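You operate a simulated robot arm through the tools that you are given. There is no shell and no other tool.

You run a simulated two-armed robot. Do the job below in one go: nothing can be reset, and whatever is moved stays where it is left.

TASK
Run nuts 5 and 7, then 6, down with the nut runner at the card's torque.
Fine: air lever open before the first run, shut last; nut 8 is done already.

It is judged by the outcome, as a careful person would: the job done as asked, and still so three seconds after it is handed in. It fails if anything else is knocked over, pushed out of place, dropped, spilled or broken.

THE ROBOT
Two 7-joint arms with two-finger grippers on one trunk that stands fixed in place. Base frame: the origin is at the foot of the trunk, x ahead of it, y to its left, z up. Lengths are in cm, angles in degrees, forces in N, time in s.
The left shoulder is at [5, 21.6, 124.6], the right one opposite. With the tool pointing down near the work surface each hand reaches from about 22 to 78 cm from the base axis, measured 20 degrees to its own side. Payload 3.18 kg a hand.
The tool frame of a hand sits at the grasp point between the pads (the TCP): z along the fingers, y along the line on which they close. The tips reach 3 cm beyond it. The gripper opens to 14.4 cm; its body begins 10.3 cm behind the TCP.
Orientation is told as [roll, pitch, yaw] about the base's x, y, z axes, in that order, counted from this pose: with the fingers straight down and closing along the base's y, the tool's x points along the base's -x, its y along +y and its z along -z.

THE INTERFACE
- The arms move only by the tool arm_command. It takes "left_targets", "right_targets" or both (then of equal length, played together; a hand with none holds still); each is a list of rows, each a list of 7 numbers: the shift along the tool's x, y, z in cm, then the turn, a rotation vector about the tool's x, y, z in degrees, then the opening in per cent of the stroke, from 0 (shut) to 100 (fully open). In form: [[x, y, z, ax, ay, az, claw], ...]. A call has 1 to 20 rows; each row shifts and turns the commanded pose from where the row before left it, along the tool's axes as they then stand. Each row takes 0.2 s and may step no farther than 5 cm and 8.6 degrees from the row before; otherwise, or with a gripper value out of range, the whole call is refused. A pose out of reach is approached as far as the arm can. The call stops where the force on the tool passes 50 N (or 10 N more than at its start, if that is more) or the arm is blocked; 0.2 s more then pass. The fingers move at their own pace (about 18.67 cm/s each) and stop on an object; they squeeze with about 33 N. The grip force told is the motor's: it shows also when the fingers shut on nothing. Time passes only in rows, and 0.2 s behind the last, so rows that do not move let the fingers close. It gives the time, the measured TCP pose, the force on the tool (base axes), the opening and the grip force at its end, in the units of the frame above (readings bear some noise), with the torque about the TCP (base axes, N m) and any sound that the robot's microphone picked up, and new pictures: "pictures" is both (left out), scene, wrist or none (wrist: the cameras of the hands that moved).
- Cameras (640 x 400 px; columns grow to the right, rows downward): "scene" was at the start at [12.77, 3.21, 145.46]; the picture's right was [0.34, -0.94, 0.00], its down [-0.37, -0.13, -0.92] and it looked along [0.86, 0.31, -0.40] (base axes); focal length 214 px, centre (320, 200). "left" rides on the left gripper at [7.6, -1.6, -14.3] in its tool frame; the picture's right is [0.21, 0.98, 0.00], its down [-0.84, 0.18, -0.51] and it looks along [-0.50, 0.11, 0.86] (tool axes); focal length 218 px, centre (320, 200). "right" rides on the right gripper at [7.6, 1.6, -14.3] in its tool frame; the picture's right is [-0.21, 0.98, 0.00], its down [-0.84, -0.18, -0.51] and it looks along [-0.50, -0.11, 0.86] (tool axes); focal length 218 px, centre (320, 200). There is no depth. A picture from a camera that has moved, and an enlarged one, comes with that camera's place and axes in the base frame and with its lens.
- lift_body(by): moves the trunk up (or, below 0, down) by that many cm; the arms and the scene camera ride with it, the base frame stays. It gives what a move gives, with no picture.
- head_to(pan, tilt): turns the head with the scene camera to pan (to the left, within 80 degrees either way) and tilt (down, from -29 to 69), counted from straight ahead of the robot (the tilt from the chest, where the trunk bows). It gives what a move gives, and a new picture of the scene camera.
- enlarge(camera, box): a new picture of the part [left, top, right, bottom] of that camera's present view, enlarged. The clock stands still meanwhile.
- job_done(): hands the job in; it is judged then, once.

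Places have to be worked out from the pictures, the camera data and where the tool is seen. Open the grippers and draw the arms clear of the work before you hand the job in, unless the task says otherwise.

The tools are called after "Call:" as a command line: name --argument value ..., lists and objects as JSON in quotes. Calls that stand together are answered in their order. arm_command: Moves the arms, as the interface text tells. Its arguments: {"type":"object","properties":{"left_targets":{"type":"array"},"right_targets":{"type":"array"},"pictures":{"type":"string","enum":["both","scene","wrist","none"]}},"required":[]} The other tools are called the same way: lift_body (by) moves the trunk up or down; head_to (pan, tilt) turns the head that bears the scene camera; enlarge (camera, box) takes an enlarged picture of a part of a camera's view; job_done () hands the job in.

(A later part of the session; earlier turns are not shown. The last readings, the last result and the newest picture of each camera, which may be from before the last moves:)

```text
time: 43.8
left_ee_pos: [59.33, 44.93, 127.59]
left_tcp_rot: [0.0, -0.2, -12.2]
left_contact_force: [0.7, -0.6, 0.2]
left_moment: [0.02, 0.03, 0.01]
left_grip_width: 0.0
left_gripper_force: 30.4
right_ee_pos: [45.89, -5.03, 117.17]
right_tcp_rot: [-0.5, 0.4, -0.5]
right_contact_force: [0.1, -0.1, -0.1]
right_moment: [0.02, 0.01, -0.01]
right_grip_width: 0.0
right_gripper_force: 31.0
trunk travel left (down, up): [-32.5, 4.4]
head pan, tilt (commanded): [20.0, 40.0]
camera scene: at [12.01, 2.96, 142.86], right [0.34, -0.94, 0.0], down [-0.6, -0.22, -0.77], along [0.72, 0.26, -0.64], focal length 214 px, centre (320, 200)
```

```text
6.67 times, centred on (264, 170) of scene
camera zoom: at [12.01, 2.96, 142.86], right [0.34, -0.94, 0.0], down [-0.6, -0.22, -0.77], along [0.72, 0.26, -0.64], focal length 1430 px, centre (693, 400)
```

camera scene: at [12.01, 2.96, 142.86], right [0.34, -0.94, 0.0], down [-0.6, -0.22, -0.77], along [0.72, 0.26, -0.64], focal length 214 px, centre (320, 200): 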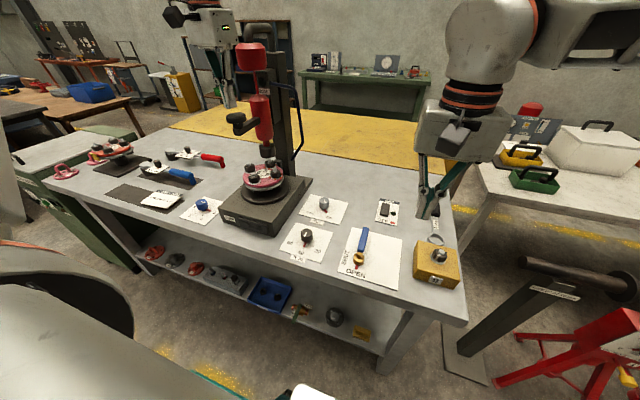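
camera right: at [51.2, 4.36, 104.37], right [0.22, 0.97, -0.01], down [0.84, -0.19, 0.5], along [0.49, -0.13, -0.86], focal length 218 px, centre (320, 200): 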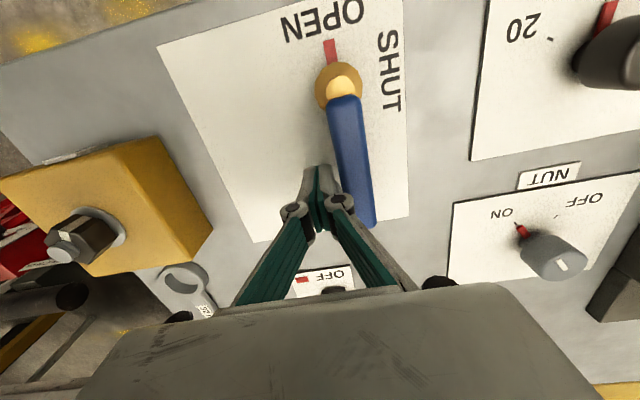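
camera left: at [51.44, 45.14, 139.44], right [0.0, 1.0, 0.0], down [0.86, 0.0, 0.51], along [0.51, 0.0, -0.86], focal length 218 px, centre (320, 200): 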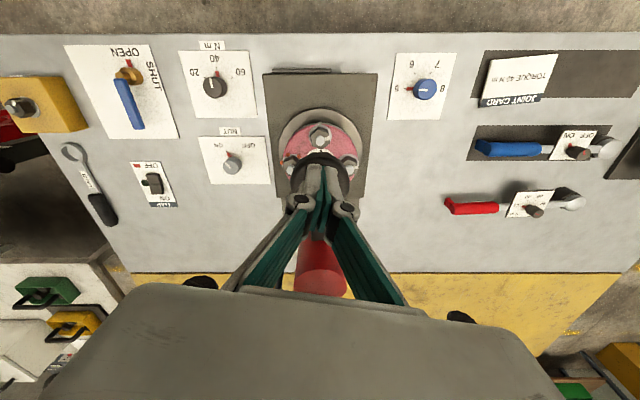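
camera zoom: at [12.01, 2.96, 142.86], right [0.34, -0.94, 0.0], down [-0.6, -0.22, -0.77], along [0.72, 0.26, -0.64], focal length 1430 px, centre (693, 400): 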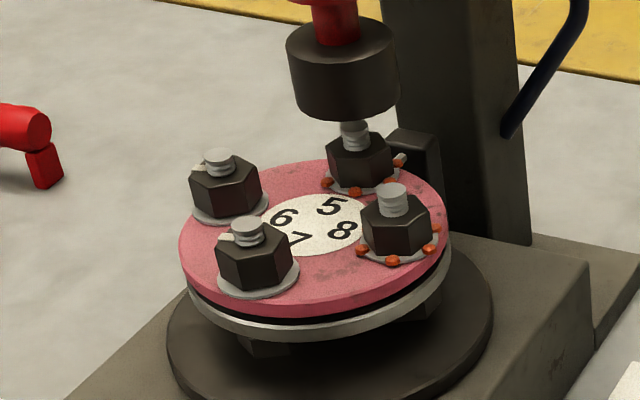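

The runner springs back and nut 5 now shows the same orange marks as nut 8. Now the left hand backs away from the runner and goes over to the index knob at about (55, 67).

Call:
arm_command --left_targets '[[3.91, -0.85, -0.7, 0, 0, 0, 0], [3.91, -0.85, -0.7, 0, 0, 0, 0], [3.91, -0.85, -0.7, 0, 0, 0, 0], [-0.2, 3.8, 1.33, 0, 0, 0, 20], [-0.2, 3.8, 1.33, 0, 0, 0, 40], [-0.2, 3.8, 1.33, 0, 0, 0, 60], [-0.2, 3.8, 1.33, 0, 0, 0, 60], [-0.2, 3.8, 1.33, 0, 0, 0, 60], [-0.2, 3.8, 1.33, 0, 0, 0, 60]]' --pictures "both"

Call:
enlarge --camera "left" --box '[260, 60, 388, 150]'

```text
time: 45.8
left_ee_pos: [53.47, 67.18, 121.73]
left_tcp_rot: [-0.2, -0.2, -12.2]
left_contact_force: [-0.3, 0.3, 0.4]
left_moment: [-0.06, 0.01, -0.02]
left_grip_width: 8.65
left_gripper_force: 0.1
right_ee_pos: [45.95, -4.86, 117.1]
right_tcp_rot: [-0.4, 0.5, -0.5]
right_contact_force: [-0.3, -0.6, 0.3]
right_moment: [-0.04, 0.02, -0.03]
right_grip_width: 0.0
right_gripper_force: 30.5
trunk travel left (down, up): [-32.5, 4.4]
head pan, tilt (commanded): [20.0, 40.0]
camera scene: at [12.14, 3.13, 142.84], right [0.34, -0.94, 0.0], down [-0.6, -0.22, -0.77], along [0.72, 0.26, -0.64], focal length 214 px, centre (320, 200)
camera left: at [45.52, 67.36, 135.82], right [0.0, 1.0, 0.0], down [0.86, 0.0, 0.51], along [0.51, 0.0, -0.86], focal length 218 px, centre (320, 200)
```

scene: 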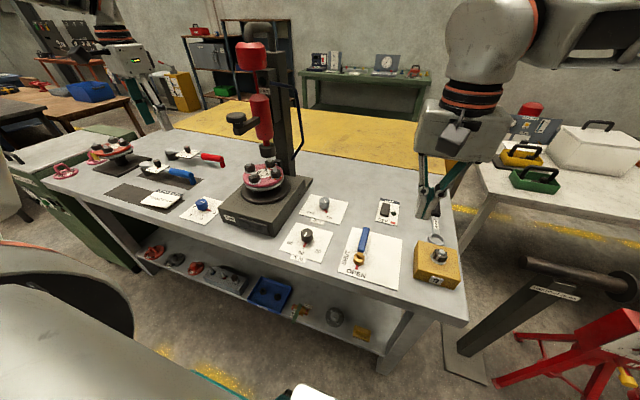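
left: 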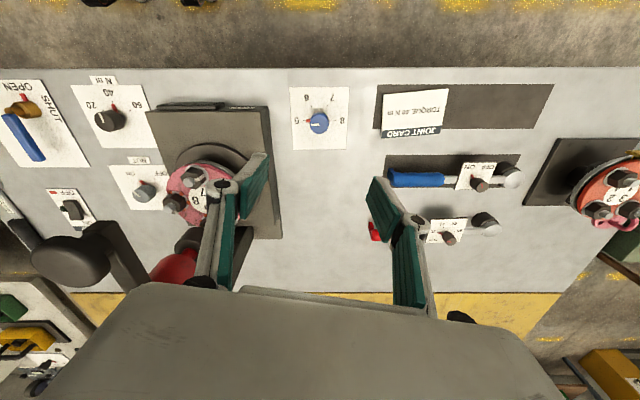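

```text
4.44 times, centred on (324, 105) of left
camera zoom: at [45.52, 67.36, 135.82], right [0.0, 1.0, 0.0], down [0.86, 0.0, 0.51], along [0.51, 0.0, -0.86], focal length 970 px, centre (302, 622)
```

zoom: 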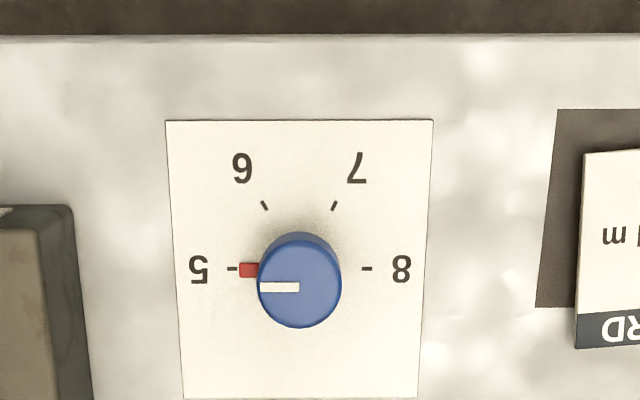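

Index ticks are 60° apart (5 at −y, 6, 7, 8 at +y), centred near (55.2, 67.3), so 5→7 is 120° clockwise. I lower the trunk 12 cm and test the wrist range in the air.

Call:
lift_body --by -12

Call:
arm_command --left_targets '[[0, 0, 0, 0, 0, 8.5, 60], [0, 0, 0, 0, 0, 8.5, 60], [0, 0, 0, 0, 0, 8.5, 60], [0, 0, 0, 0, 0, 8.5, 60], [0, 0, 0, 0, 0, 8.5, 60], [0, 0, 0, 0, 0, 8.5, 60], [0, 0, 0, 0, 0, 8.5, 60], [0, 0, 0, 0, 0, 8.5, 60], [0, 0, 0, 0, 0, 8.5, 60], [0, 0, 0, 0, 0, 8.5, 60], [0, 0, 0, 0, 0, 8.5, 60], [0, 0, 0, 0, 0, 8.5, 60], [0, 0, 0, 0, 0, 8.5, 60], [0, 0, 0, 0, 0, 8.5, 60], [0, 0, 0, 0, 0, 8.5, 60], [0, 0, 0, 0, 0, 8.5, 60], [0, 0, 0, 0, 0, 8.5, 60], [0, 0, 0, 0, 0, 8.5, 60]]' --pictures "scene"

```text
time: 47.3
left_ee_pos: [53.29, 67.13, 109.93]
left_tcp_rot: [0.0, -0.4, -12.2]
left_contact_force: [0.2, 0.4, -0.8]
left_moment: [0.02, -0.04, 0.0]
left_grip_width: 8.65
left_gripper_force: 0.1
right_ee_pos: [45.8, -5.14, 105.39]
right_tcp_rot: [-0.6, 0.3, -0.6]
right_contact_force: [-0.6, 0.4, 0.4]
right_moment: [-0.02, -0.09, -0.03]
right_grip_width: 0.0
right_gripper_force: 30.9
trunk travel left (down, up): [-20.5, 16.4]
head pan, tilt (commanded): [20.0, 40.0]
```

```text
time: 51.1
left_ee_pos: [53.46, 66.98, 109.65]
left_tcp_rot: [0.2, 0.1, -165.5]
left_contact_force: [0.3, -0.9, 0.5]
left_moment: [0.01, 0.0, -0.04]
left_grip_width: 8.63
left_gripper_force: 0.0
right_ee_pos: [45.92, -5.04, 105.15]
right_tcp_rot: [-0.4, 0.5, -0.6]
right_contact_force: [-0.1, 0.7, 1.2]
right_moment: [-0.02, 0.0, -0.01]
right_grip_width: 0.02
right_gripper_force: 31.2
trunk travel left (down, up): [-20.5, 16.4]
head pan, tilt (commanded): [20.0, 40.0]
camera scene: at [17.14, 2.99, 130.5], right [0.34, -0.94, 0.0], down [-0.6, -0.22, -0.77], along [0.72, 0.26, -0.64], focal length 214 px, centre (320, 200)
```

scene: 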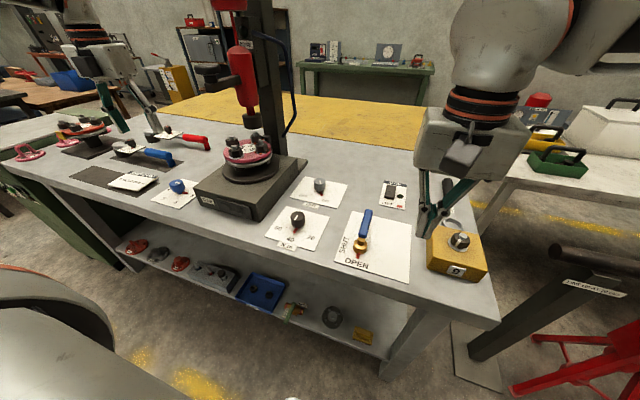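

The wrist reaches −165 without trouble. I turn back to yaw −45, shift over the knob and go down part-way for a check.

Call:
arm_command --left_targets '[[0, 0, 0, 0, 0, -8.6, 60], [0, 0, 0, 0, 0, -8.6, 60], [0, 0, 0, 0, 0, -8.6, 60], [0, 0, 0, 0, 0, -8.6, 60], [0, 0, 0, 0, 0, -8.6, 60], [0, 0, 0, 0, 0, -8.6, 60], [0, 0, 0, 0, 0, -8.6, 60], [0, 0, 0, 0, 0, -8.6, 60], [0, 0, 0, 0, 0, -8.6, 60], [0, 0, 0, 0, 0, -8.6, 60], [0, 0, 0, 0, 0, -8.6, 60], [0, 0, 0, 0, 0, -8.6, 60], [0, 0, 0, 0, 0, -8.6, 60], [0, 0, 0, 0, 0, -8.6, 60], [-1.1, 1.45, 0, 0, 0, 0, 60], [0, 0, 3.5, 0, 0, 0, 60], [0, 0, 3.5, 0, 0, 0, 60], [0, 0, 3.5, 0, 0, 0, 60]]' --pictures "wrist"

Call:
enlarge --camera "left" --box '[256, 100, 384, 190]'

```text
time: 54.9
left_ee_pos: [55.61, 67.29, 99.2]
left_tcp_rot: [0.0, -0.2, -44.8]
left_contact_force: [-0.3, 0.1, 0.1]
left_moment: [-0.03, -0.01, 0.0]
left_grip_width: 8.63
left_gripper_force: 0.0
right_ee_pos: [46.03, -5.03, 105.12]
right_tcp_rot: [-0.5, 0.4, -0.7]
right_contact_force: [0.5, 0.0, -0.4]
right_moment: [-0.02, 0.02, 0.0]
right_grip_width: 0.0
right_gripper_force: 30.9
trunk travel left (down, up): [-20.5, 16.4]
head pan, tilt (commanded): [20.0, 40.0]
camera left: at [48.91, 71.73, 113.23], right [0.54, 0.84, 0.0], down [0.72, -0.47, 0.51], along [0.43, -0.28, -0.86], focal length 218 px, centre (320, 200)
```

left: 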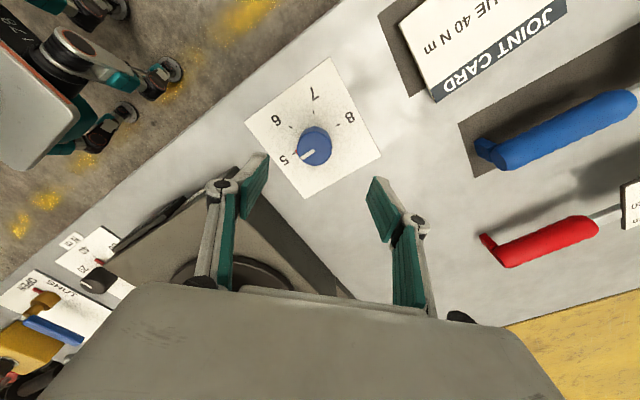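

```text
4.44 times, centred on (320, 145) of left
camera zoom: at [48.91, 71.73, 113.23], right [0.54, 0.84, 0.0], down [0.72, -0.47, 0.51], along [0.43, -0.28, -0.86], focal length 970 px, centre (320, 444)
```

zoom: 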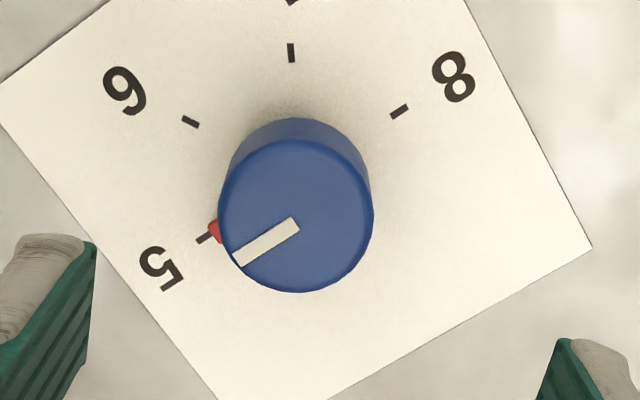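

The knob is about 0.6 cm to one side along the closing line, so I correct that and descend to grip height.

Call:
arm_command --left_targets '[[-0.1, -0.55, 0, 0, 0, 0, 60], [0, 0, 3.2, 0, 0, 0, 60], [0, 0, 3.2, 0, 0, 0, 60], [0, 0, 3.1, 0, 0, 0, 60]]' --pictures "wrist"

```text
time: 55.9
left_ee_pos: [55.1, 66.79, 89.63]
left_tcp_rot: [-0.1, -0.2, -44.8]
left_contact_force: [-0.2, -0.1, 0.0]
left_moment: [0.01, 0.04, 0.03]
left_grip_width: 8.63
left_gripper_force: 0.0
right_ee_pos: [45.96, -4.95, 105.13]
right_tcp_rot: [-0.5, 0.4, -0.6]
right_contact_force: [-0.2, 0.5, 0.6]
right_moment: [-0.02, 0.01, 0.02]
right_grip_width: 0.01
right_gripper_force: 30.6
trunk travel left (down, up): [-20.5, 16.4]
head pan, tilt (commanded): [20.0, 40.0]
camera left: at [48.38, 71.22, 103.82], right [0.54, 0.84, 0.0], down [0.72, -0.47, 0.51], along [0.43, -0.28, -0.86], focal length 218 px, centre (320, 200)
```

left: 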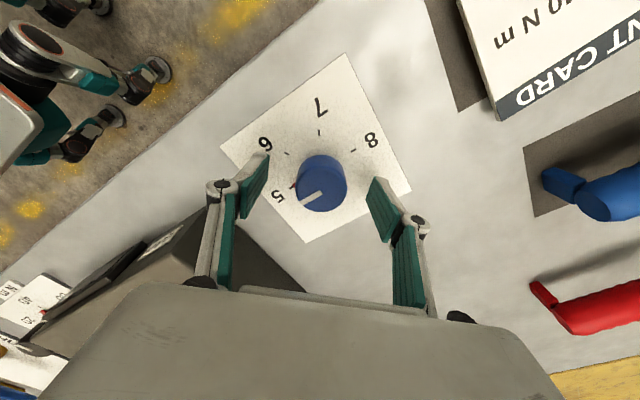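

Centred. I nudge 0.2 cm and close on the knob.

Call:
arm_command --left_targets '[[0.2, 0, 0, 0, 0, 0, 40], [0, 0, 0, 0, 0, 0, 15], [0, 0, 0, 0, 0, 0, 0], [0, 0, 0, 0, 0, 0, 0]]' --pictures "wrist"

```text
time: 56.9
left_ee_pos: [54.89, 67.01, 89.86]
left_tcp_rot: [0.2, -0.2, -44.9]
left_contact_force: [6.3, 6.0, 1.9]
left_moment: [0.06, -0.6, -0.1]
left_grip_width: 3.84
left_gripper_force: 45.2
right_ee_pos: [45.96, -5.13, 105.29]
right_tcp_rot: [-0.5, 0.5, -0.6]
right_contact_force: [0.1, 1.2, 0.1]
right_moment: [-0.04, -0.02, -0.04]
right_grip_width: 0.0
right_gripper_force: 30.4
trunk travel left (down, up): [-20.5, 16.4]
head pan, tilt (commanded): [20.0, 40.0]
camera left: at [48.26, 71.39, 103.93], right [0.54, 0.84, 0.0], down [0.72, -0.47, 0.51], along [0.43, -0.28, -0.86], focal length 218 px, centre (320, 200)
```

left: 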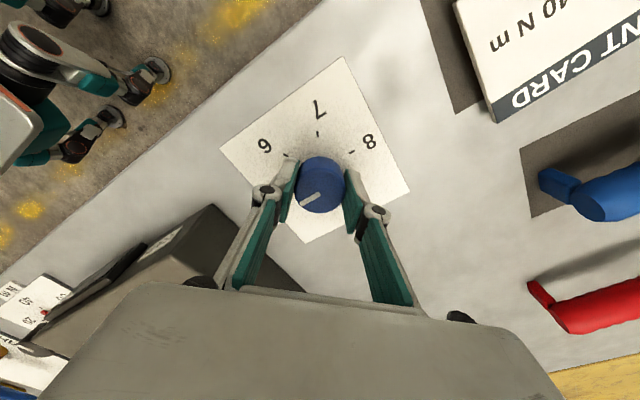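

Gripped at 3.84 cm with small side force. I turn the first 60° clockwise and check.

Call:
arm_command --left_targets '[[0, 0.1, 0, 0, 0, 8.5, 0], [0, 0, 0, 0, 0, 8.6, 0], [0, 0, 0, 0, 0, 8.6, 0], [0, 0, 0, 0, 0, 8.6, 0], [0, 0, 0, 0, 0, 8.6, 0], [0, 0, 0, 0, 0, 8.6, 0], [0, 0, 0, 0, 0, 8.5, 0], [0, 0, 0, 0, 0, 0, 0]]' --pictures "both"

Call:
enlarge --camera "scene" --box '[150, 110, 310, 220]'

```text
time: 58.7
left_ee_pos: [55.11, 67.14, 89.77]
left_tcp_rot: [0.3, 0.0, -105.1]
left_contact_force: [15.4, 10.2, 8.3]
left_moment: [-0.3, -0.42, 0.02]
left_grip_width: 3.83
left_gripper_force: 44.9
right_ee_pos: [45.98, -5.01, 105.14]
right_tcp_rot: [-0.6, 0.5, -0.6]
right_contact_force: [0.1, 0.1, 0.0]
right_moment: [0.01, -0.03, 0.0]
right_grip_width: 0.0
right_gripper_force: 30.7
trunk travel left (down, up): [-20.5, 16.4]
head pan, tilt (commanded): [20.0, 40.0]
camera scene: at [17.23, 3.02, 130.49], right [0.34, -0.94, 0.0], down [-0.6, -0.22, -0.77], along [0.72, 0.26, -0.64], focal length 214 px, centre (320, 200)
camera left: at [55.34, 74.99, 103.95], right [1.0, -0.05, 0.0], down [-0.05, -0.86, 0.51], along [-0.02, -0.51, -0.86], focal length 218 px, centre (320, 200)
```

scene: 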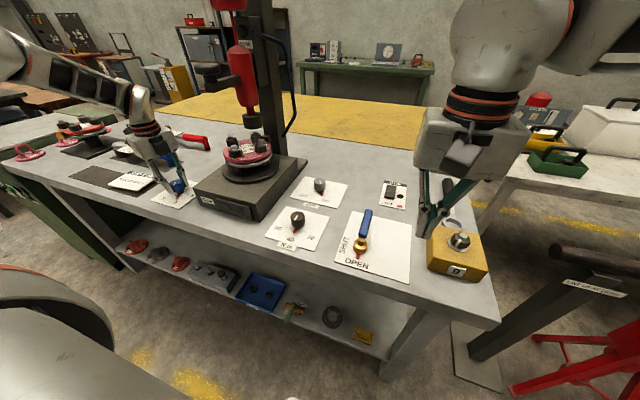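
left: 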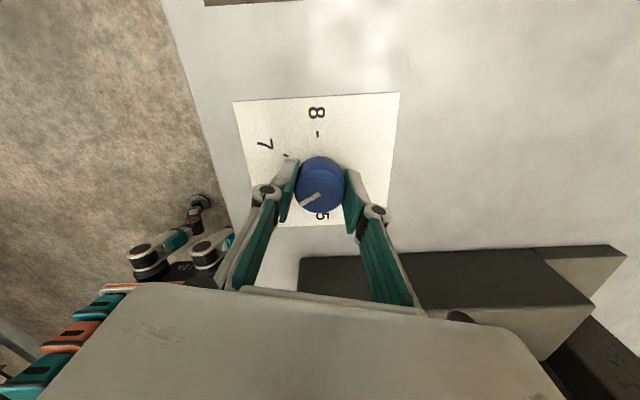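

```text
3.64 times, centred on (230, 165) of scene
camera zoom: at [17.23, 3.02, 130.49], right [0.34, -0.94, 0.0], down [-0.6, -0.22, -0.77], along [0.72, 0.26, -0.64], focal length 780 px, centre (647, 327)
```

zoom: 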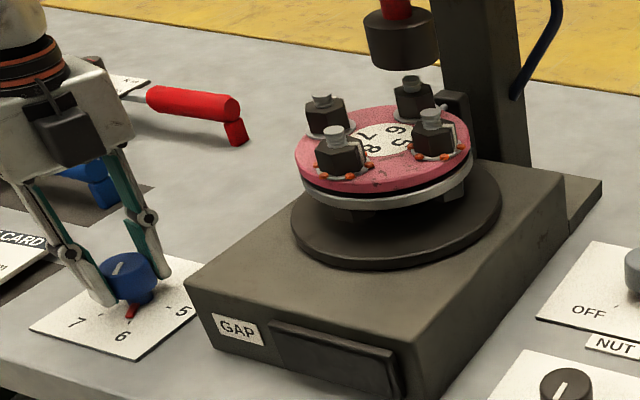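

The turntable follows the knob: with the pointer at 6, nut 6 came under the socket. I turn the other 60° on to 7.

Call:
arm_command --left_targets '[[0, 0.15, 0, 0, 0, 8.5, 0], [0, 0, 0, 0, 0, 8.6, 0], [0, 0, 0, 0, 0, 8.6, 0], [0, 0, 0, 0, 0, 8.6, 0], [0, 0, 0, 0, 0, 8.6, 0], [0, 0, 0, 0, 0, 8.6, 0], [0, 0, 0, 0, 0, 8.5, 0], [0, 0, 0, 0, 0, 0, 0]]' --pictures "both"

Call:
enlarge --camera "scene" --box '[150, 110, 310, 220]'

```text
time: 60.5
left_ee_pos: [55.18, 67.04, 89.74]
left_tcp_rot: [0.1, 0.2, -165.0]
left_contact_force: [11.4, 10.6, 17.7]
left_moment: [0.15, 0.32, -0.01]
left_grip_width: 3.86
left_gripper_force: 45.5
right_ee_pos: [45.95, -5.2, 105.19]
right_tcp_rot: [-0.5, 0.5, -0.6]
right_contact_force: [0.3, 0.4, 0.0]
right_moment: [-0.01, -0.01, 0.0]
right_grip_width: 0.0
right_gripper_force: 30.4
trunk travel left (down, up): [-20.5, 16.4]
head pan, tilt (commanded): [20.0, 40.0]
camera scene: at [17.13, 2.94, 130.51], right [0.34, -0.94, 0.0], down [-0.6, -0.22, -0.77], along [0.72, 0.26, -0.64], focal length 214 px, centre (320, 200)
camera left: at [61.95, 70.66, 103.98], right [0.45, -0.89, 0.0], down [-0.77, -0.39, 0.5], along [-0.45, -0.23, -0.86], focal length 218 px, centre (320, 200)
```

scene: 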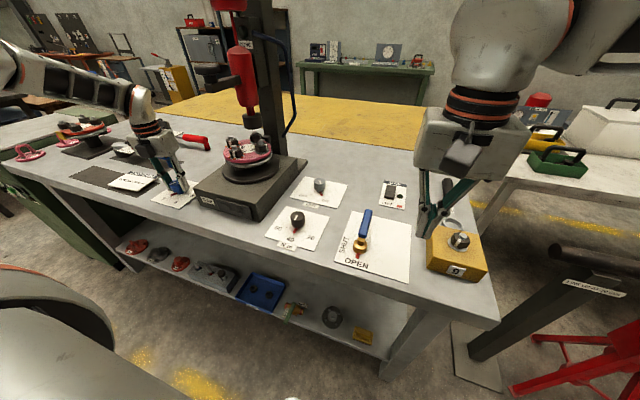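
left: 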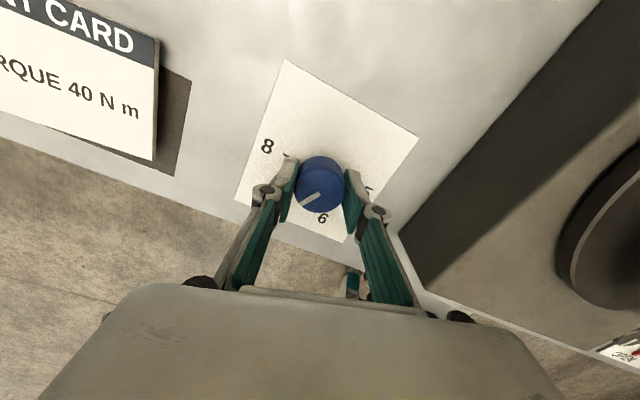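

```text
3.64 times, centred on (230, 165) of scene
camera zoom: at [17.13, 2.94, 130.51], right [0.34, -0.94, 0.0], down [-0.6, -0.22, -0.77], along [0.72, 0.26, -0.64], focal length 780 px, centre (647, 327)
```

zoom: 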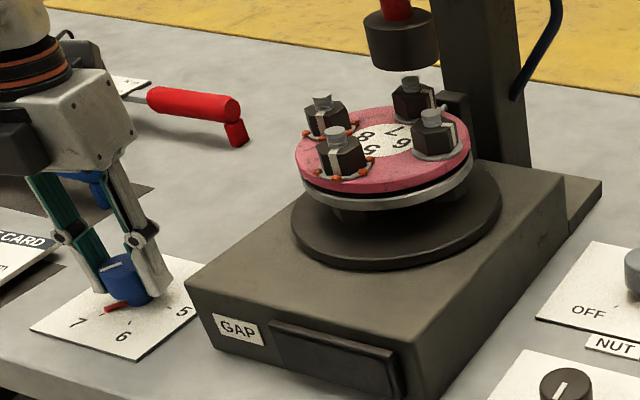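

Nut 7 is now under the socket. I open modestly, lift clear, and verify the pointer.

Call:
arm_command --left_targets '[[0, 0, 0, 0, 0, 0, 40], [0, 0, 0, 0, 0, 0, 45], [0, 0, -3, 0, 0, 0, 45], [0, 0, -4, 0, 0, 0, 45], [0, 0, -4, 0, 0, 0, 45]]' --pictures "both"

Call:
enlarge --camera "left" --box '[256, 90, 384, 190]'

Call:
enlarge --camera "scene" --box '[190, 100, 302, 190]'

```text
time: 61.7
left_ee_pos: [54.93, 67.0, 100.8]
left_tcp_rot: [0.3, 0.0, -164.7]
left_contact_force: [-0.2, 0.7, 0.3]
left_moment: [0.02, -0.05, 0.03]
left_grip_width: 6.49
left_gripper_force: 0.1
right_ee_pos: [45.85, -5.21, 105.23]
right_tcp_rot: [-0.4, 0.4, -0.6]
right_contact_force: [-0.3, -1.8, 0.2]
right_moment: [0.01, -0.01, 0.02]
right_grip_width: 0.0
right_gripper_force: 31.1
trunk travel left (down, up): [-20.5, 16.4]
head pan, tilt (commanded): [20.0, 40.0]
camera scene: at [17.08, 2.92, 130.52], right [0.34, -0.94, 0.0], down [-0.6, -0.22, -0.77], along [0.72, 0.26, -0.64], focal length 214 px, centre (320, 200)
camera left: at [61.83, 70.66, 115.06], right [0.46, -0.89, 0.0], down [-0.77, -0.39, 0.51], along [-0.45, -0.23, -0.86], focal length 218 px, centre (320, 200)
```

scene: 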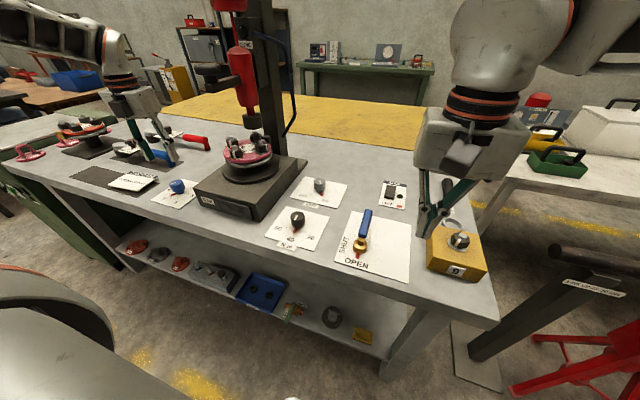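
left: 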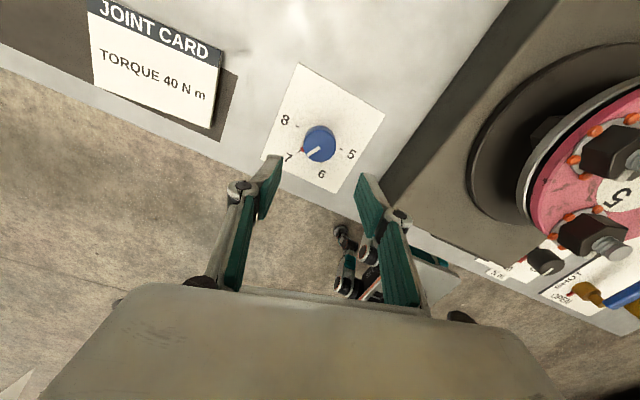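

```text
4.00 times, centred on (320, 140) of left
camera zoom: at [61.83, 70.66, 115.06], right [0.46, -0.89, 0.0], down [-0.77, -0.39, 0.51], along [-0.45, -0.23, -0.86], focal length 873 px, centre (320, 440)
```

zoom: 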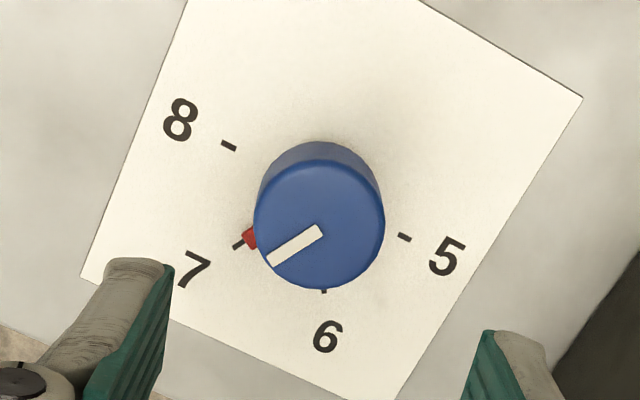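

```text
4.44 times, centred on (246, 145) of scene
camera zoom: at [17.08, 2.92, 130.52], right [0.34, -0.94, 0.0], down [-0.6, -0.22, -0.77], along [0.72, 0.26, -0.64], focal length 953 px, centre (649, 444)
```

zoom: 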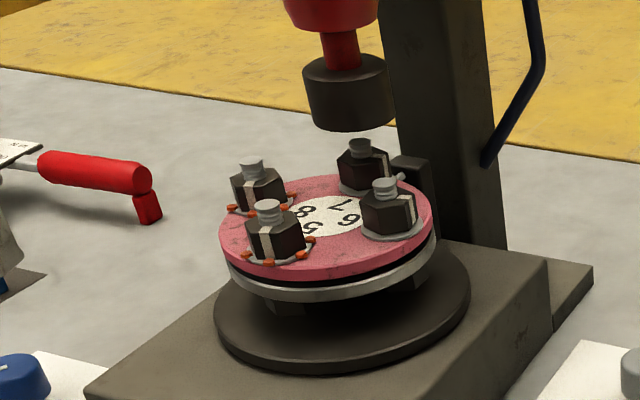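

Pointer on 7, nut 7 under the socket. I raise the left hand while turning it back to yaw −12 with fingers shut, then lift the trunk again.

Call:
arm_command --left_targets '[[0, 0, -2, 0, 0, -8.5, 45], [0, 0, -2, 0, 0, -8.5, 45], [0, 0, -2, 0, 0, -8.5, 30], [0, 0, -2, 0, 0, -8.5, 0], [0, 0, -2, 0, 0, -8.5, 0], [0, 0, -2, 0, 0, -8.5, 0], [0, 0, -1, 0, 0, -8.5, 0], [0, 0, -1, 0, 0, -8.5, 0], [0, 0, 0, 0, 0, -8.5, 0], [0, 0, 0, 0, 0, -8.5, 0], [0, 0, 0, 0, 0, -8.5, 0], [0, 0, 0, 0, 0, -8.5, 0], [0, 0, 0, 0, 0, -8.5, 0], [0, 0, 0, 0, 0, -8.5, 0], [0, 0, 0, 0, 0, -8.5, 0], [0, 0, 0, 0, 0, -8.5, 0], [0, 0, 0, 0, 0, -8.5, 0], [0, 0, 0, 0, 0, -8.5, 0]]' --pictures "none"

Call:
lift_body --by 12

```text
time: 65.5
left_ee_pos: [55.0, 67.1, 114.7]
left_tcp_rot: [-0.1, -0.2, -11.7]
left_contact_force: [0.0, -0.2, -0.1]
left_moment: [-0.02, 0.04, 0.0]
left_grip_width: 0.01
left_gripper_force: 30.6
right_ee_pos: [45.76, -5.16, 105.01]
right_tcp_rot: [-0.5, 0.3, -0.6]
right_contact_force: [0.3, -0.1, 0.3]
right_moment: [0.04, -0.01, 0.02]
right_grip_width: 0.01
right_gripper_force: 30.7
trunk travel left (down, up): [-20.5, 16.4]
head pan, tilt (commanded): [20.0, 40.0]
```

```text
time: 67.0
left_ee_pos: [54.99, 67.07, 126.61]
left_tcp_rot: [-0.1, -0.2, -11.8]
left_contact_force: [0.7, 0.5, -0.2]
left_moment: [0.0, 0.02, 0.0]
left_grip_width: 0.01
left_gripper_force: 31.0
right_ee_pos: [45.87, -4.99, 117.09]
right_tcp_rot: [-0.5, 0.5, -0.6]
right_contact_force: [0.0, 0.3, 0.1]
right_moment: [0.02, 0.02, -0.02]
right_grip_width: 0.01
right_gripper_force: 31.2
trunk travel left (down, up): [-32.5, 4.4]
head pan, tilt (commanded): [20.0, 40.0]
```

Now back over the pad at (59.4, 45, 131).

Call:
arm_command --left_targets '[[0, 0, -4.4, 0, 0, 0, 0], [-1.47, -3.46, 0, 0, 0, 0, 0], [-1.47, -3.46, 0, 0, 0, 0, 0], [-1.47, -3.46, 0, 0, 0, 0, 0], [-1.47, -3.46, 0, 0, 0, 0, 0], [-1.47, -3.46, 0, 0, 0, 0, 0], [-1.47, -3.46, 0, 0, 0, 0, 0]]' --pictures "both"

Call:
enlarge --camera "left" --box '[224, 100, 416, 250]'

Call:
enlarge --camera "scene" --box '[200, 40, 328, 200]'

```text
time: 68.6
left_ee_pos: [59.44, 44.87, 131.26]
left_tcp_rot: [-0.1, -0.2, -11.8]
left_contact_force: [-0.3, 0.7, 0.1]
left_moment: [0.07, 0.01, -0.02]
left_grip_width: 0.0
left_gripper_force: 30.2
right_ee_pos: [45.81, -5.23, 117.19]
right_tcp_rot: [-0.4, 0.4, -0.6]
right_contact_force: [0.5, 0.3, -0.4]
right_moment: [0.02, 0.03, -0.03]
right_grip_width: 0.02
right_gripper_force: 30.5
trunk travel left (down, up): [-32.5, 4.4]
head pan, tilt (commanded): [20.0, 40.0]
camera scene: at [12.09, 2.9, 142.86], right [0.34, -0.94, 0.0], down [-0.6, -0.22, -0.77], along [0.72, 0.26, -0.64], focal length 214 px, centre (320, 200)
camera left: at [51.47, 44.96, 145.31], right [0.0, 1.0, 0.0], down [0.86, 0.0, 0.51], along [0.51, 0.0, -0.86], focal length 218 px, centre (320, 200)
```

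scene: 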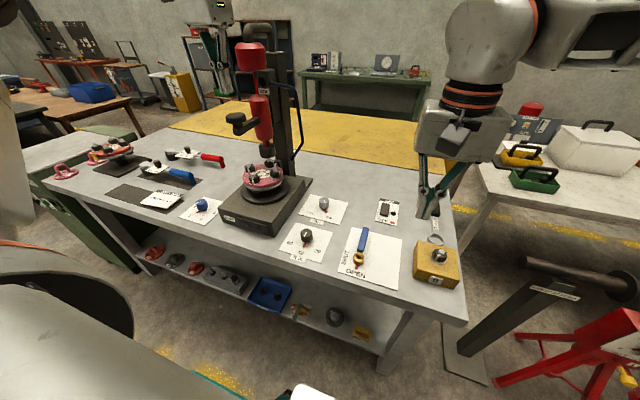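
left: 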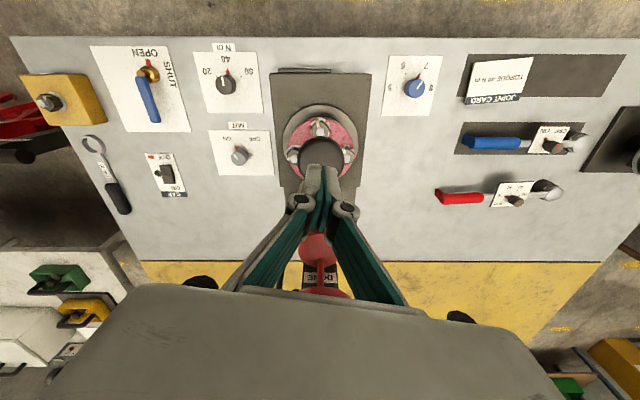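

```text
2.67 times, centred on (320, 175) of left
camera zoom: at [51.47, 44.96, 145.31], right [0.0, 1.0, 0.0], down [0.86, 0.0, 0.51], along [0.51, 0.0, -0.86], focal length 582 px, centre (320, 267)
```

zoom: 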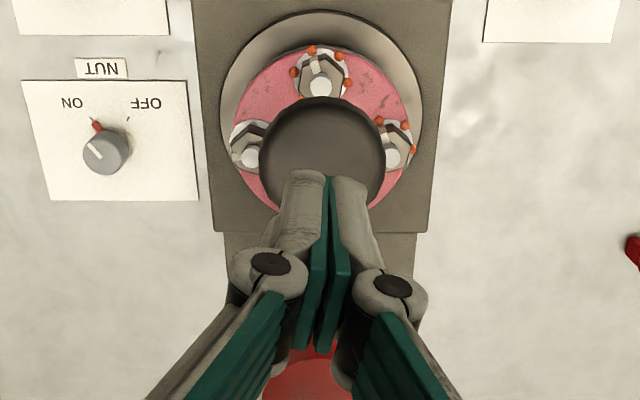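

```text
2.50 times, centred on (264, 120) of scene
camera zoom: at [12.09, 2.9, 142.86], right [0.34, -0.94, 0.0], down [-0.6, -0.22, -0.77], along [0.72, 0.26, -0.64], focal length 536 px, centre (460, 400)
```

zoom: 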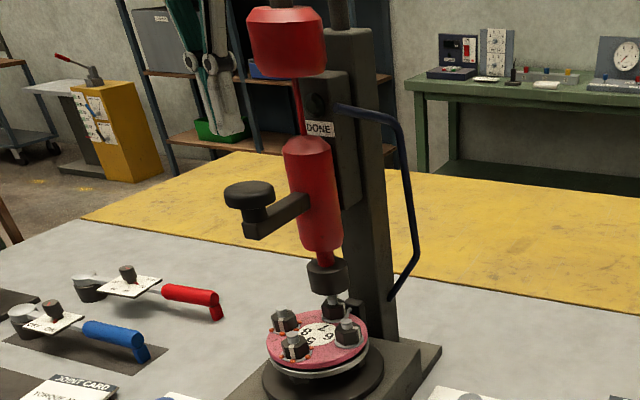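

Same position as before, aligned. I press: down to contact and then on until the DONE lamp lights.

Call:
arm_command --left_targets '[[0, 0.1, 1.5, 0, 0, 0, 0], [0, 0, 1.5, 0, 0, 0, 0], [0, 0, 1.5, 0, 0, 0, 0], [0, 0, 1.0, 0, 0, 0, 0], [0, 0, 1.0, 0, 0, 0, 0], [0, 0, 1.0, 0, 0, 0, 0], [0, 0, 1.0, 0, 0, 0, 0], [0, 0, 0.7, 0, 0, 0, 0], [0, 0, 0.7, 0, 0, 0, 0], [0, 0, 0.7, 0, 0, 0, 0]]' --pictures "scene"

Call:
enlarge --camera "scene" --box '[200, 60, 312, 200]'

```text
time: 70.8
left_ee_pos: [59.42, 45.11, 120.7]
left_tcp_rot: [-0.1, -0.2, -11.8]
left_contact_force: [0.3, 1.1, 5.8]
left_moment: [0.04, -0.06, 0.02]
left_grip_width: 0.0
left_gripper_force: 30.4
right_ee_pos: [45.8, -5.0, 117.16]
right_tcp_rot: [-0.5, 0.5, -0.7]
right_contact_force: [-0.1, 0.0, -1.0]
right_moment: [0.03, 0.02, -0.01]
right_grip_width: 0.03
right_gripper_force: 30.9
trunk travel left (down, up): [-32.5, 4.4]
head pan, tilt (commanded): [20.0, 40.0]
camera scene: at [11.99, 2.98, 142.86], right [0.34, -0.94, 0.0], down [-0.6, -0.22, -0.77], along [0.72, 0.26, -0.64], focal length 214 px, centre (320, 200)
```

scene: 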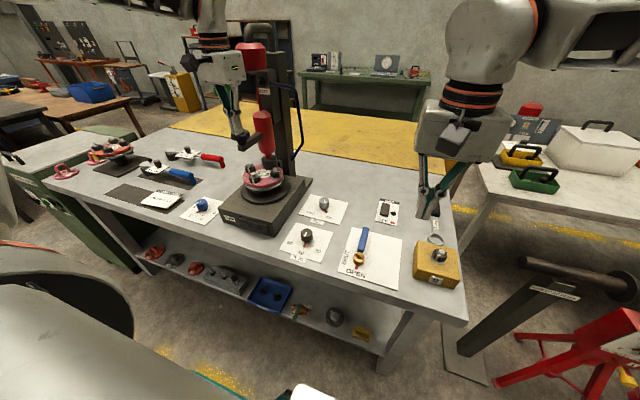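

```text
2.86 times, centred on (256, 130) of scene
camera zoom: at [11.99, 2.98, 142.86], right [0.34, -0.94, 0.0], down [-0.6, -0.22, -0.77], along [0.72, 0.26, -0.64], focal length 613 px, centre (503, 400)
```

zoom: 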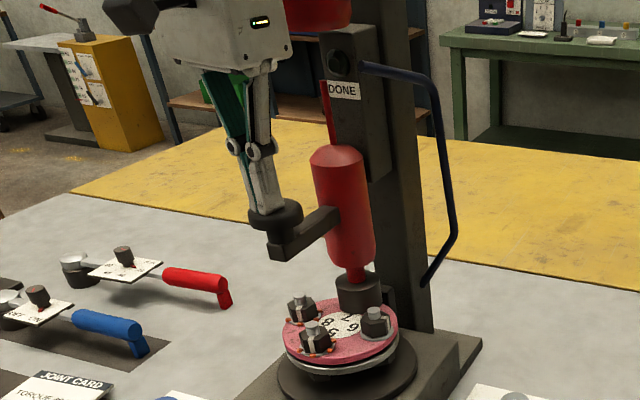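

Not yet seated (only 6 N, lamp dark). I press a little further.

Call:
arm_command --left_targets '[[0, 0, 0.4, 0, 0, 0, 0], [0, 0, 0.4, 0, 0, 0, 0], [0, 0, 0, 0, 0, 0, 0]]' --pictures "scene"

Call:
enlarge --camera "scene" --box '[200, 60, 312, 200]'

```text
time: 71.5
left_ee_pos: [59.49, 44.93, 120.55]
left_tcp_rot: [0.2, -1.2, -11.8]
left_contact_force: [-6.1, 0.7, 16.3]
left_moment: [0.01, 0.05, 0.22]
left_grip_width: 0.0
left_gripper_force: 30.9
right_ee_pos: [45.83, -5.13, 117.17]
right_tcp_rot: [-0.5, 0.4, -0.6]
right_contact_force: [-0.3, -0.4, -0.1]
right_moment: [-0.01, 0.0, -0.04]
right_grip_width: 0.01
right_gripper_force: 30.6
trunk travel left (down, up): [-32.5, 4.4]
head pan, tilt (commanded): [20.0, 40.0]
stopped in row 3 (left hand): the force on the tool passed its limit at 51 N (the readings are from after the stop); the commanded pose is now the measured one
camera scene: at [11.89, 2.93, 142.85], right [0.34, -0.94, 0.0], down [-0.6, -0.22, -0.77], along [0.72, 0.26, -0.64], focal length 214 px, centre (320, 200)
```

scene: 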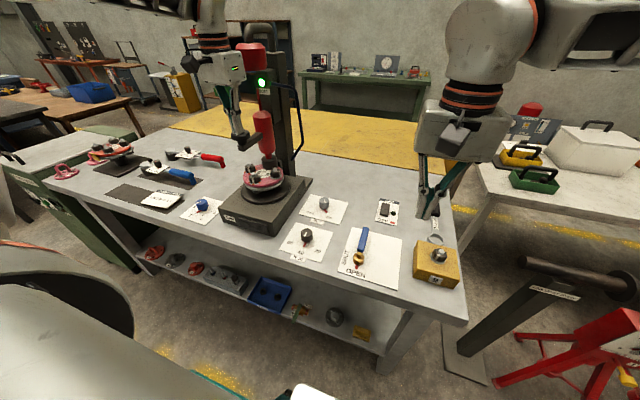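

```text
2.86 times, centred on (256, 130) of scene
camera zoom: at [11.89, 2.93, 142.85], right [0.34, -0.94, 0.0], down [-0.6, -0.22, -0.77], along [0.72, 0.26, -0.64], focal length 613 px, centre (503, 400)
```

zoom: 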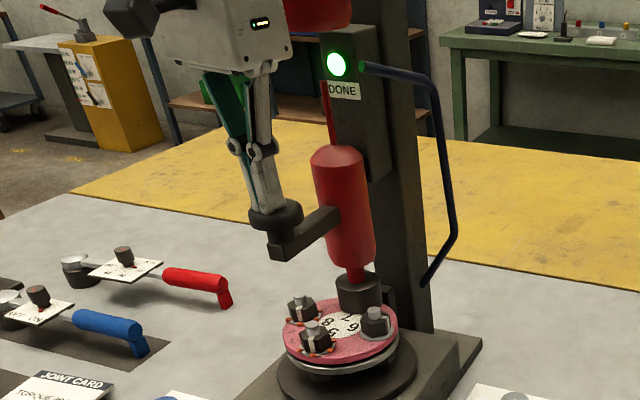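

DONE is lit for nut 7. I raise the hand, let the runner spring back, and check nut 7's marks.

Call:
arm_command --left_targets '[[0, 0, -1, 0, 0, 0, 0], [0, 0, -1, 0, 0, 0, 0], [0, 0, -1, 0, 0, 0, 0], [0, 0, -1, 0, 0, 0, 0], [0, 0, -1.5, 0, 0, 0, 0], [0, 0, -2, 0, 0, 0, 0], [0, 0, -2, 0, 0, 0, 0]]' --pictures "scene"

Call:
enlarge --camera "scene" --box '[224, 140, 304, 200]'

Call:
enlarge --camera "scene" --box '[200, 40, 328, 200]'

```text
time: 73.1
left_ee_pos: [59.54, 45.11, 129.76]
left_tcp_rot: [0.2, -0.8, -11.8]
left_contact_force: [-0.6, -0.5, -0.7]
left_moment: [-0.01, 0.0, 0.0]
left_grip_width: 0.02
left_gripper_force: 30.9
right_ee_pos: [45.88, -5.15, 117.14]
right_tcp_rot: [-0.5, 0.4, -0.6]
right_contact_force: [0.4, 0.5, -0.3]
right_moment: [0.02, 0.02, -0.01]
right_grip_width: 0.0
right_gripper_force: 30.5
trunk travel left (down, up): [-32.5, 4.4]
head pan, tilt (commanded): [20.0, 40.0]
camera scene: at [12.03, 2.98, 142.86], right [0.34, -0.94, 0.0], down [-0.6, -0.22, -0.77], along [0.72, 0.26, -0.64], focal length 214 px, centre (320, 200)
```

scene: 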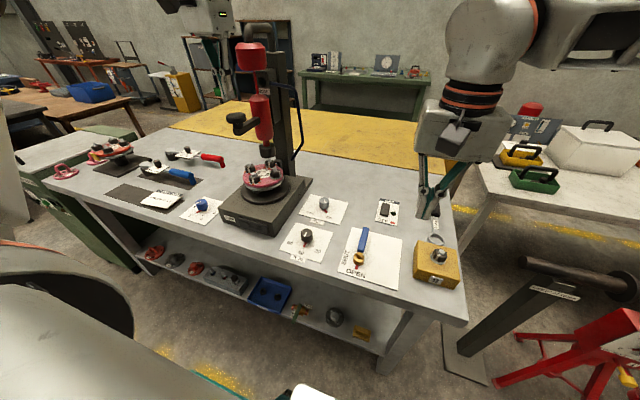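

```text
6.67 times, centred on (264, 170) of scene
camera zoom: at [12.03, 2.98, 142.86], right [0.34, -0.94, 0.0], down [-0.6, -0.22, -0.77], along [0.72, 0.26, -0.64], focal length 1430 px, centre (693, 400)
```

zoom: 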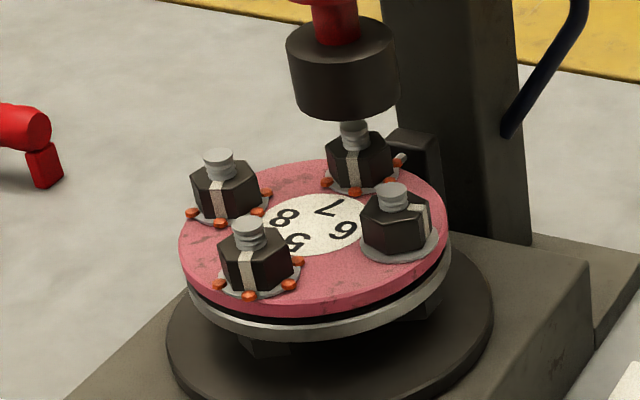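

```text
2.50 times, centred on (264, 120) of scene
camera zoom: at [12.03, 2.98, 142.86], right [0.34, -0.94, 0.0], down [-0.6, -0.22, -0.77], along [0.72, 0.26, -0.64], focal length 536 px, centre (460, 400)
```

zoom: 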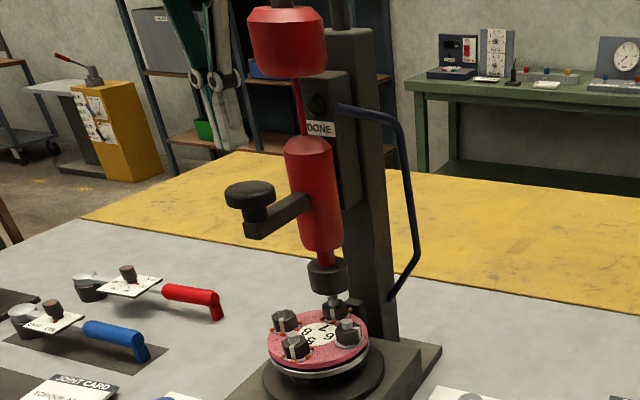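

Nut 7 is marked done. Back to the index knob to turn it from 7 to 6 (60° counter-clockwise).

Call:
arm_command --left_targets '[[0, 0, -1.5, 0, 0, 0, 0], [1.47, 3.42, 0, 0, 0, 0, 0], [1.47, 3.42, 0, 0, 0, 0, 0], [1.47, 3.42, 0, 0, 0, 0, 0], [1.47, 3.42, 0, 0, 0, 0, 0], [1.47, 3.42, 0, 0, 0, 0, 0], [1.47, 3.42, 0, 0, 0, 0, 0], [0, 0, 1, 0, 0, 8.3, 20], [0, 0, 1, 0, 0, 8.3, 40], [0, 0, 1, 0, 0, 8.3, 60], [0, 0, 1, 0, 0, 8.3, 60], [0, 0, 1, 0, 0, 8.3, 60], [0, 0, 0, 0, 0, 8.3, 60], [0, 0, 0, 0, 0, 8.3, 60]]' --pictures "none"

Call:
lift_body --by -12

```text
time: 76.1
left_ee_pos: [54.98, 66.92, 126.23]
left_tcp_rot: [0.9, -0.3, -70.1]
left_contact_force: [-0.6, 1.2, -0.1]
left_moment: [-0.01, 0.01, 0.04]
left_grip_width: 8.63
left_gripper_force: 0.1
right_ee_pos: [45.86, -5.04, 117.26]
right_tcp_rot: [-0.5, 0.4, -0.6]
right_contact_force: [0.6, 0.1, 0.1]
right_moment: [-0.01, 0.01, -0.02]
right_grip_width: 0.01
right_gripper_force: 30.9
trunk travel left (down, up): [-32.5, 4.4]
head pan, tilt (commanded): [20.0, 40.0]
```

```text
time: 77.6
left_ee_pos: [54.97, 66.86, 114.45]
left_tcp_rot: [1.1, -0.3, -70.0]
left_contact_force: [-0.4, 0.3, -0.5]
left_moment: [0.01, -0.03, -0.02]
left_grip_width: 8.62
left_gripper_force: 0.0
right_ee_pos: [45.7, -5.04, 105.34]
right_tcp_rot: [-0.5, 0.4, -0.6]
right_contact_force: [0.2, -0.6, 0.3]
right_moment: [0.02, -0.06, 0.01]
right_grip_width: 0.02
right_gripper_force: 29.9
trunk travel left (down, up): [-20.5, 16.4]
head pan, tilt (commanded): [20.0, 40.0]
```

I descend to about z=100 and look.

Call:
arm_command --left_targets '[[0, 0, 3.6, 0, 0, 0, 60], [0, 0, 3.6, 0, 0, 0, 60], [0, 0, 3.6, 0, 0, 0, 60], [0, 0, 3.6, 0, 0, 0, 60]]' --pictures "wrist"

Call:
enlarge --camera "left" --box '[256, 100, 384, 190]'

```text
time: 78.6
left_ee_pos: [55.29, 67.11, 99.75]
left_tcp_rot: [0.9, -0.3, -70.0]
left_contact_force: [-0.3, 0.0, 0.0]
left_moment: [-0.03, 0.02, 0.0]
left_grip_width: 8.61
left_gripper_force: 0.1
right_ee_pos: [45.98, -5.0, 105.23]
right_tcp_rot: [-0.4, 0.5, -0.6]
right_contact_force: [-0.2, 0.0, 0.7]
right_moment: [-0.03, 0.02, -0.03]
right_grip_width: 0.0
right_gripper_force: 30.6
trunk travel left (down, up): [-20.5, 16.4]
head pan, tilt (commanded): [20.0, 40.0]
camera left: at [51.02, 73.7, 113.87], right [0.85, 0.53, 0.01], down [0.45, -0.73, 0.51], along [0.28, -0.43, -0.86], focal length 218 px, centre (320, 200)
```

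left: 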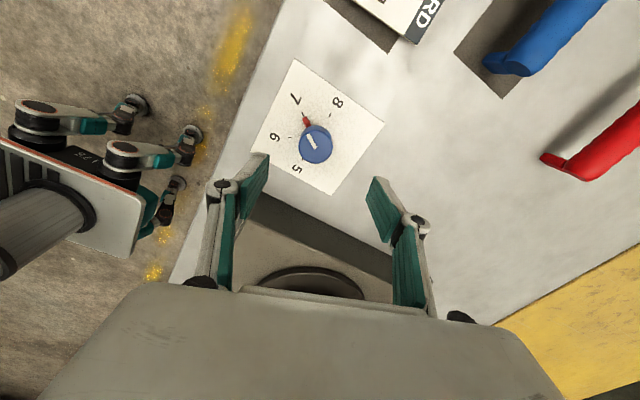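

```text
4.44 times, centred on (320, 145) of left
camera zoom: at [51.02, 73.7, 113.87], right [0.85, 0.53, 0.01], down [0.45, -0.73, 0.51], along [0.28, -0.43, -0.86], focal length 970 px, centre (320, 444)
```

zoom: 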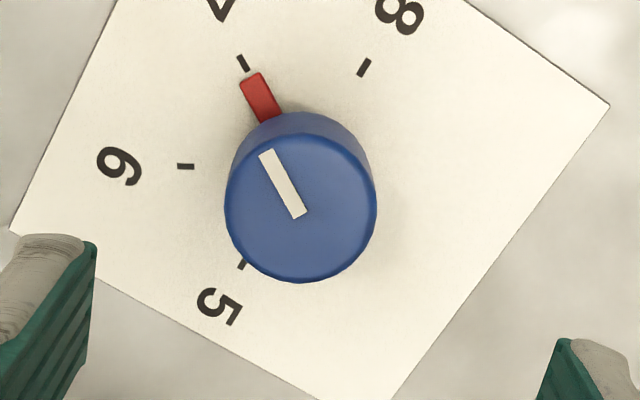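

A 0.5 cm correction along the closing line, then down to grip height.

Call:
arm_command --left_targets '[[0.05, -0.5, 0, 0, 0, 0, 60], [0, 0, 3.4, 0, 0, 0, 60], [0, 0, 3.4, 0, 0, 0, 60], [0, 0, 3.1, 0, 0, 0, 60]]' --pictures "wrist"

```text
time: 79.6
left_ee_pos: [54.96, 66.83, 89.96]
left_tcp_rot: [0.9, -0.3, -69.9]
left_contact_force: [0.4, 0.0, 0.0]
left_moment: [0.0, 0.05, 0.02]
left_grip_width: 8.65
left_gripper_force: 0.1
right_ee_pos: [45.92, -5.01, 105.15]
right_tcp_rot: [-0.6, 0.5, -0.6]
right_contact_force: [0.6, 0.6, -0.6]
right_moment: [-0.04, 0.02, 0.0]
right_grip_width: 0.0
right_gripper_force: 30.3
trunk travel left (down, up): [-20.5, 16.4]
head pan, tilt (commanded): [20.0, 40.0]
camera left: at [50.5, 73.61, 104.01], right [0.85, 0.53, 0.01], down [0.45, -0.73, 0.51], along [0.28, -0.43, -0.86], focal length 218 px, centre (320, 200)
```

left: 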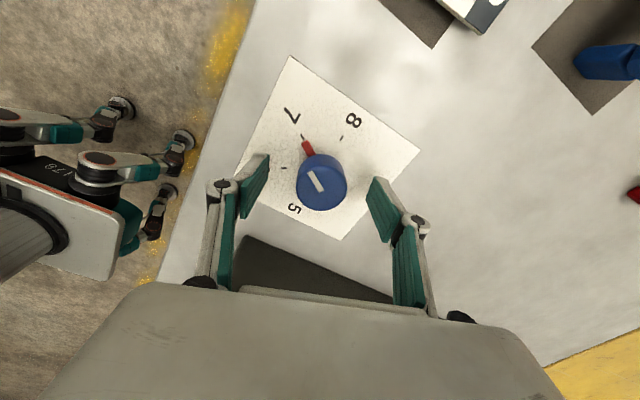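

Centred; close on the knob and turn it 60° counter-clockwise.

Call:
arm_command --left_targets '[[0.1, 0, 0.2, 0, 0, 0, 40], [0, 0, 0, 0, 0, 0, 15], [0, 0, 0, 0, 0, 0, 0], [0, 0, 0, 0, 0, 0, 0], [0, 0, 0, 0, 0, -8.5, 0], [0, 0, 0, 0, 0, -8.6, 0], [0, 0, 0, 0, 0, -8.6, 0], [0, 0, 0, 0, 0, -8.6, 0], [0, 0, 0, 0, 0, -8.6, 0], [0, 0, 0, 0, 0, -8.6, 0], [0, 0, 0, 0, 0, -8.5, 0], [0, 0, 0, 0, 0, 0, 0]]' --pictures "both"

Call:
enlarge --camera "scene" --box '[150, 110, 310, 220]'

```text
time: 82.2
left_ee_pos: [54.91, 66.9, 89.8]
left_tcp_rot: [0.2, -0.9, -9.8]
left_contact_force: [0.2, 11.3, 9.2]
left_moment: [0.45, 0.33, -0.05]
left_grip_width: 3.89
left_gripper_force: 44.6
right_ee_pos: [45.89, -5.05, 105.23]
right_tcp_rot: [-0.5, 0.5, -0.6]
right_contact_force: [-0.8, 0.6, -0.1]
right_moment: [-0.04, 0.0, 0.03]
right_grip_width: 0.0
right_gripper_force: 30.9
trunk travel left (down, up): [-20.5, 16.4]
head pan, tilt (commanded): [20.0, 40.0]
camera scene: at [17.08, 3.01, 130.52], right [0.34, -0.94, 0.0], down [-0.6, -0.22, -0.77], along [0.72, 0.26, -0.64], focal length 214 px, centre (320, 200)
camera left: at [46.84, 66.73, 103.82], right [-0.04, 1.0, 0.0], down [0.85, 0.03, 0.52], along [0.52, 0.02, -0.85], focal length 218 px, centre (320, 200)
```

scene: 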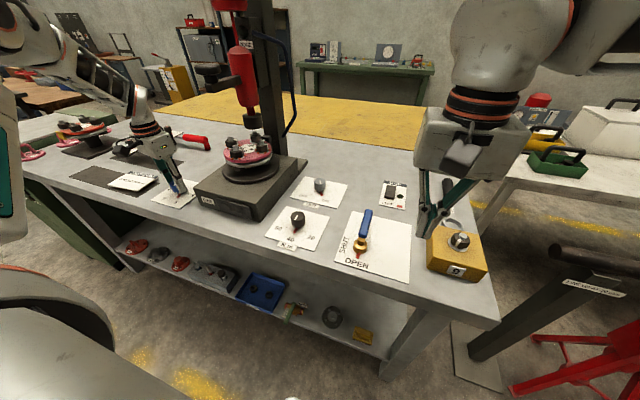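
left: 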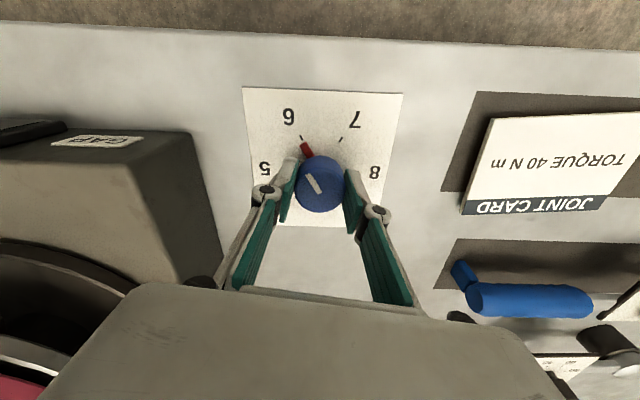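

```text
3.64 times, centred on (230, 165) of scene
camera zoom: at [17.08, 3.01, 130.52], right [0.34, -0.94, 0.0], down [-0.6, -0.22, -0.77], along [0.72, 0.26, -0.64], focal length 780 px, centre (647, 327)
```

zoom: 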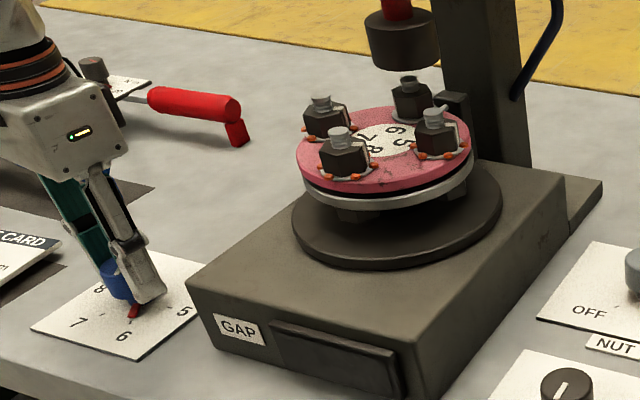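

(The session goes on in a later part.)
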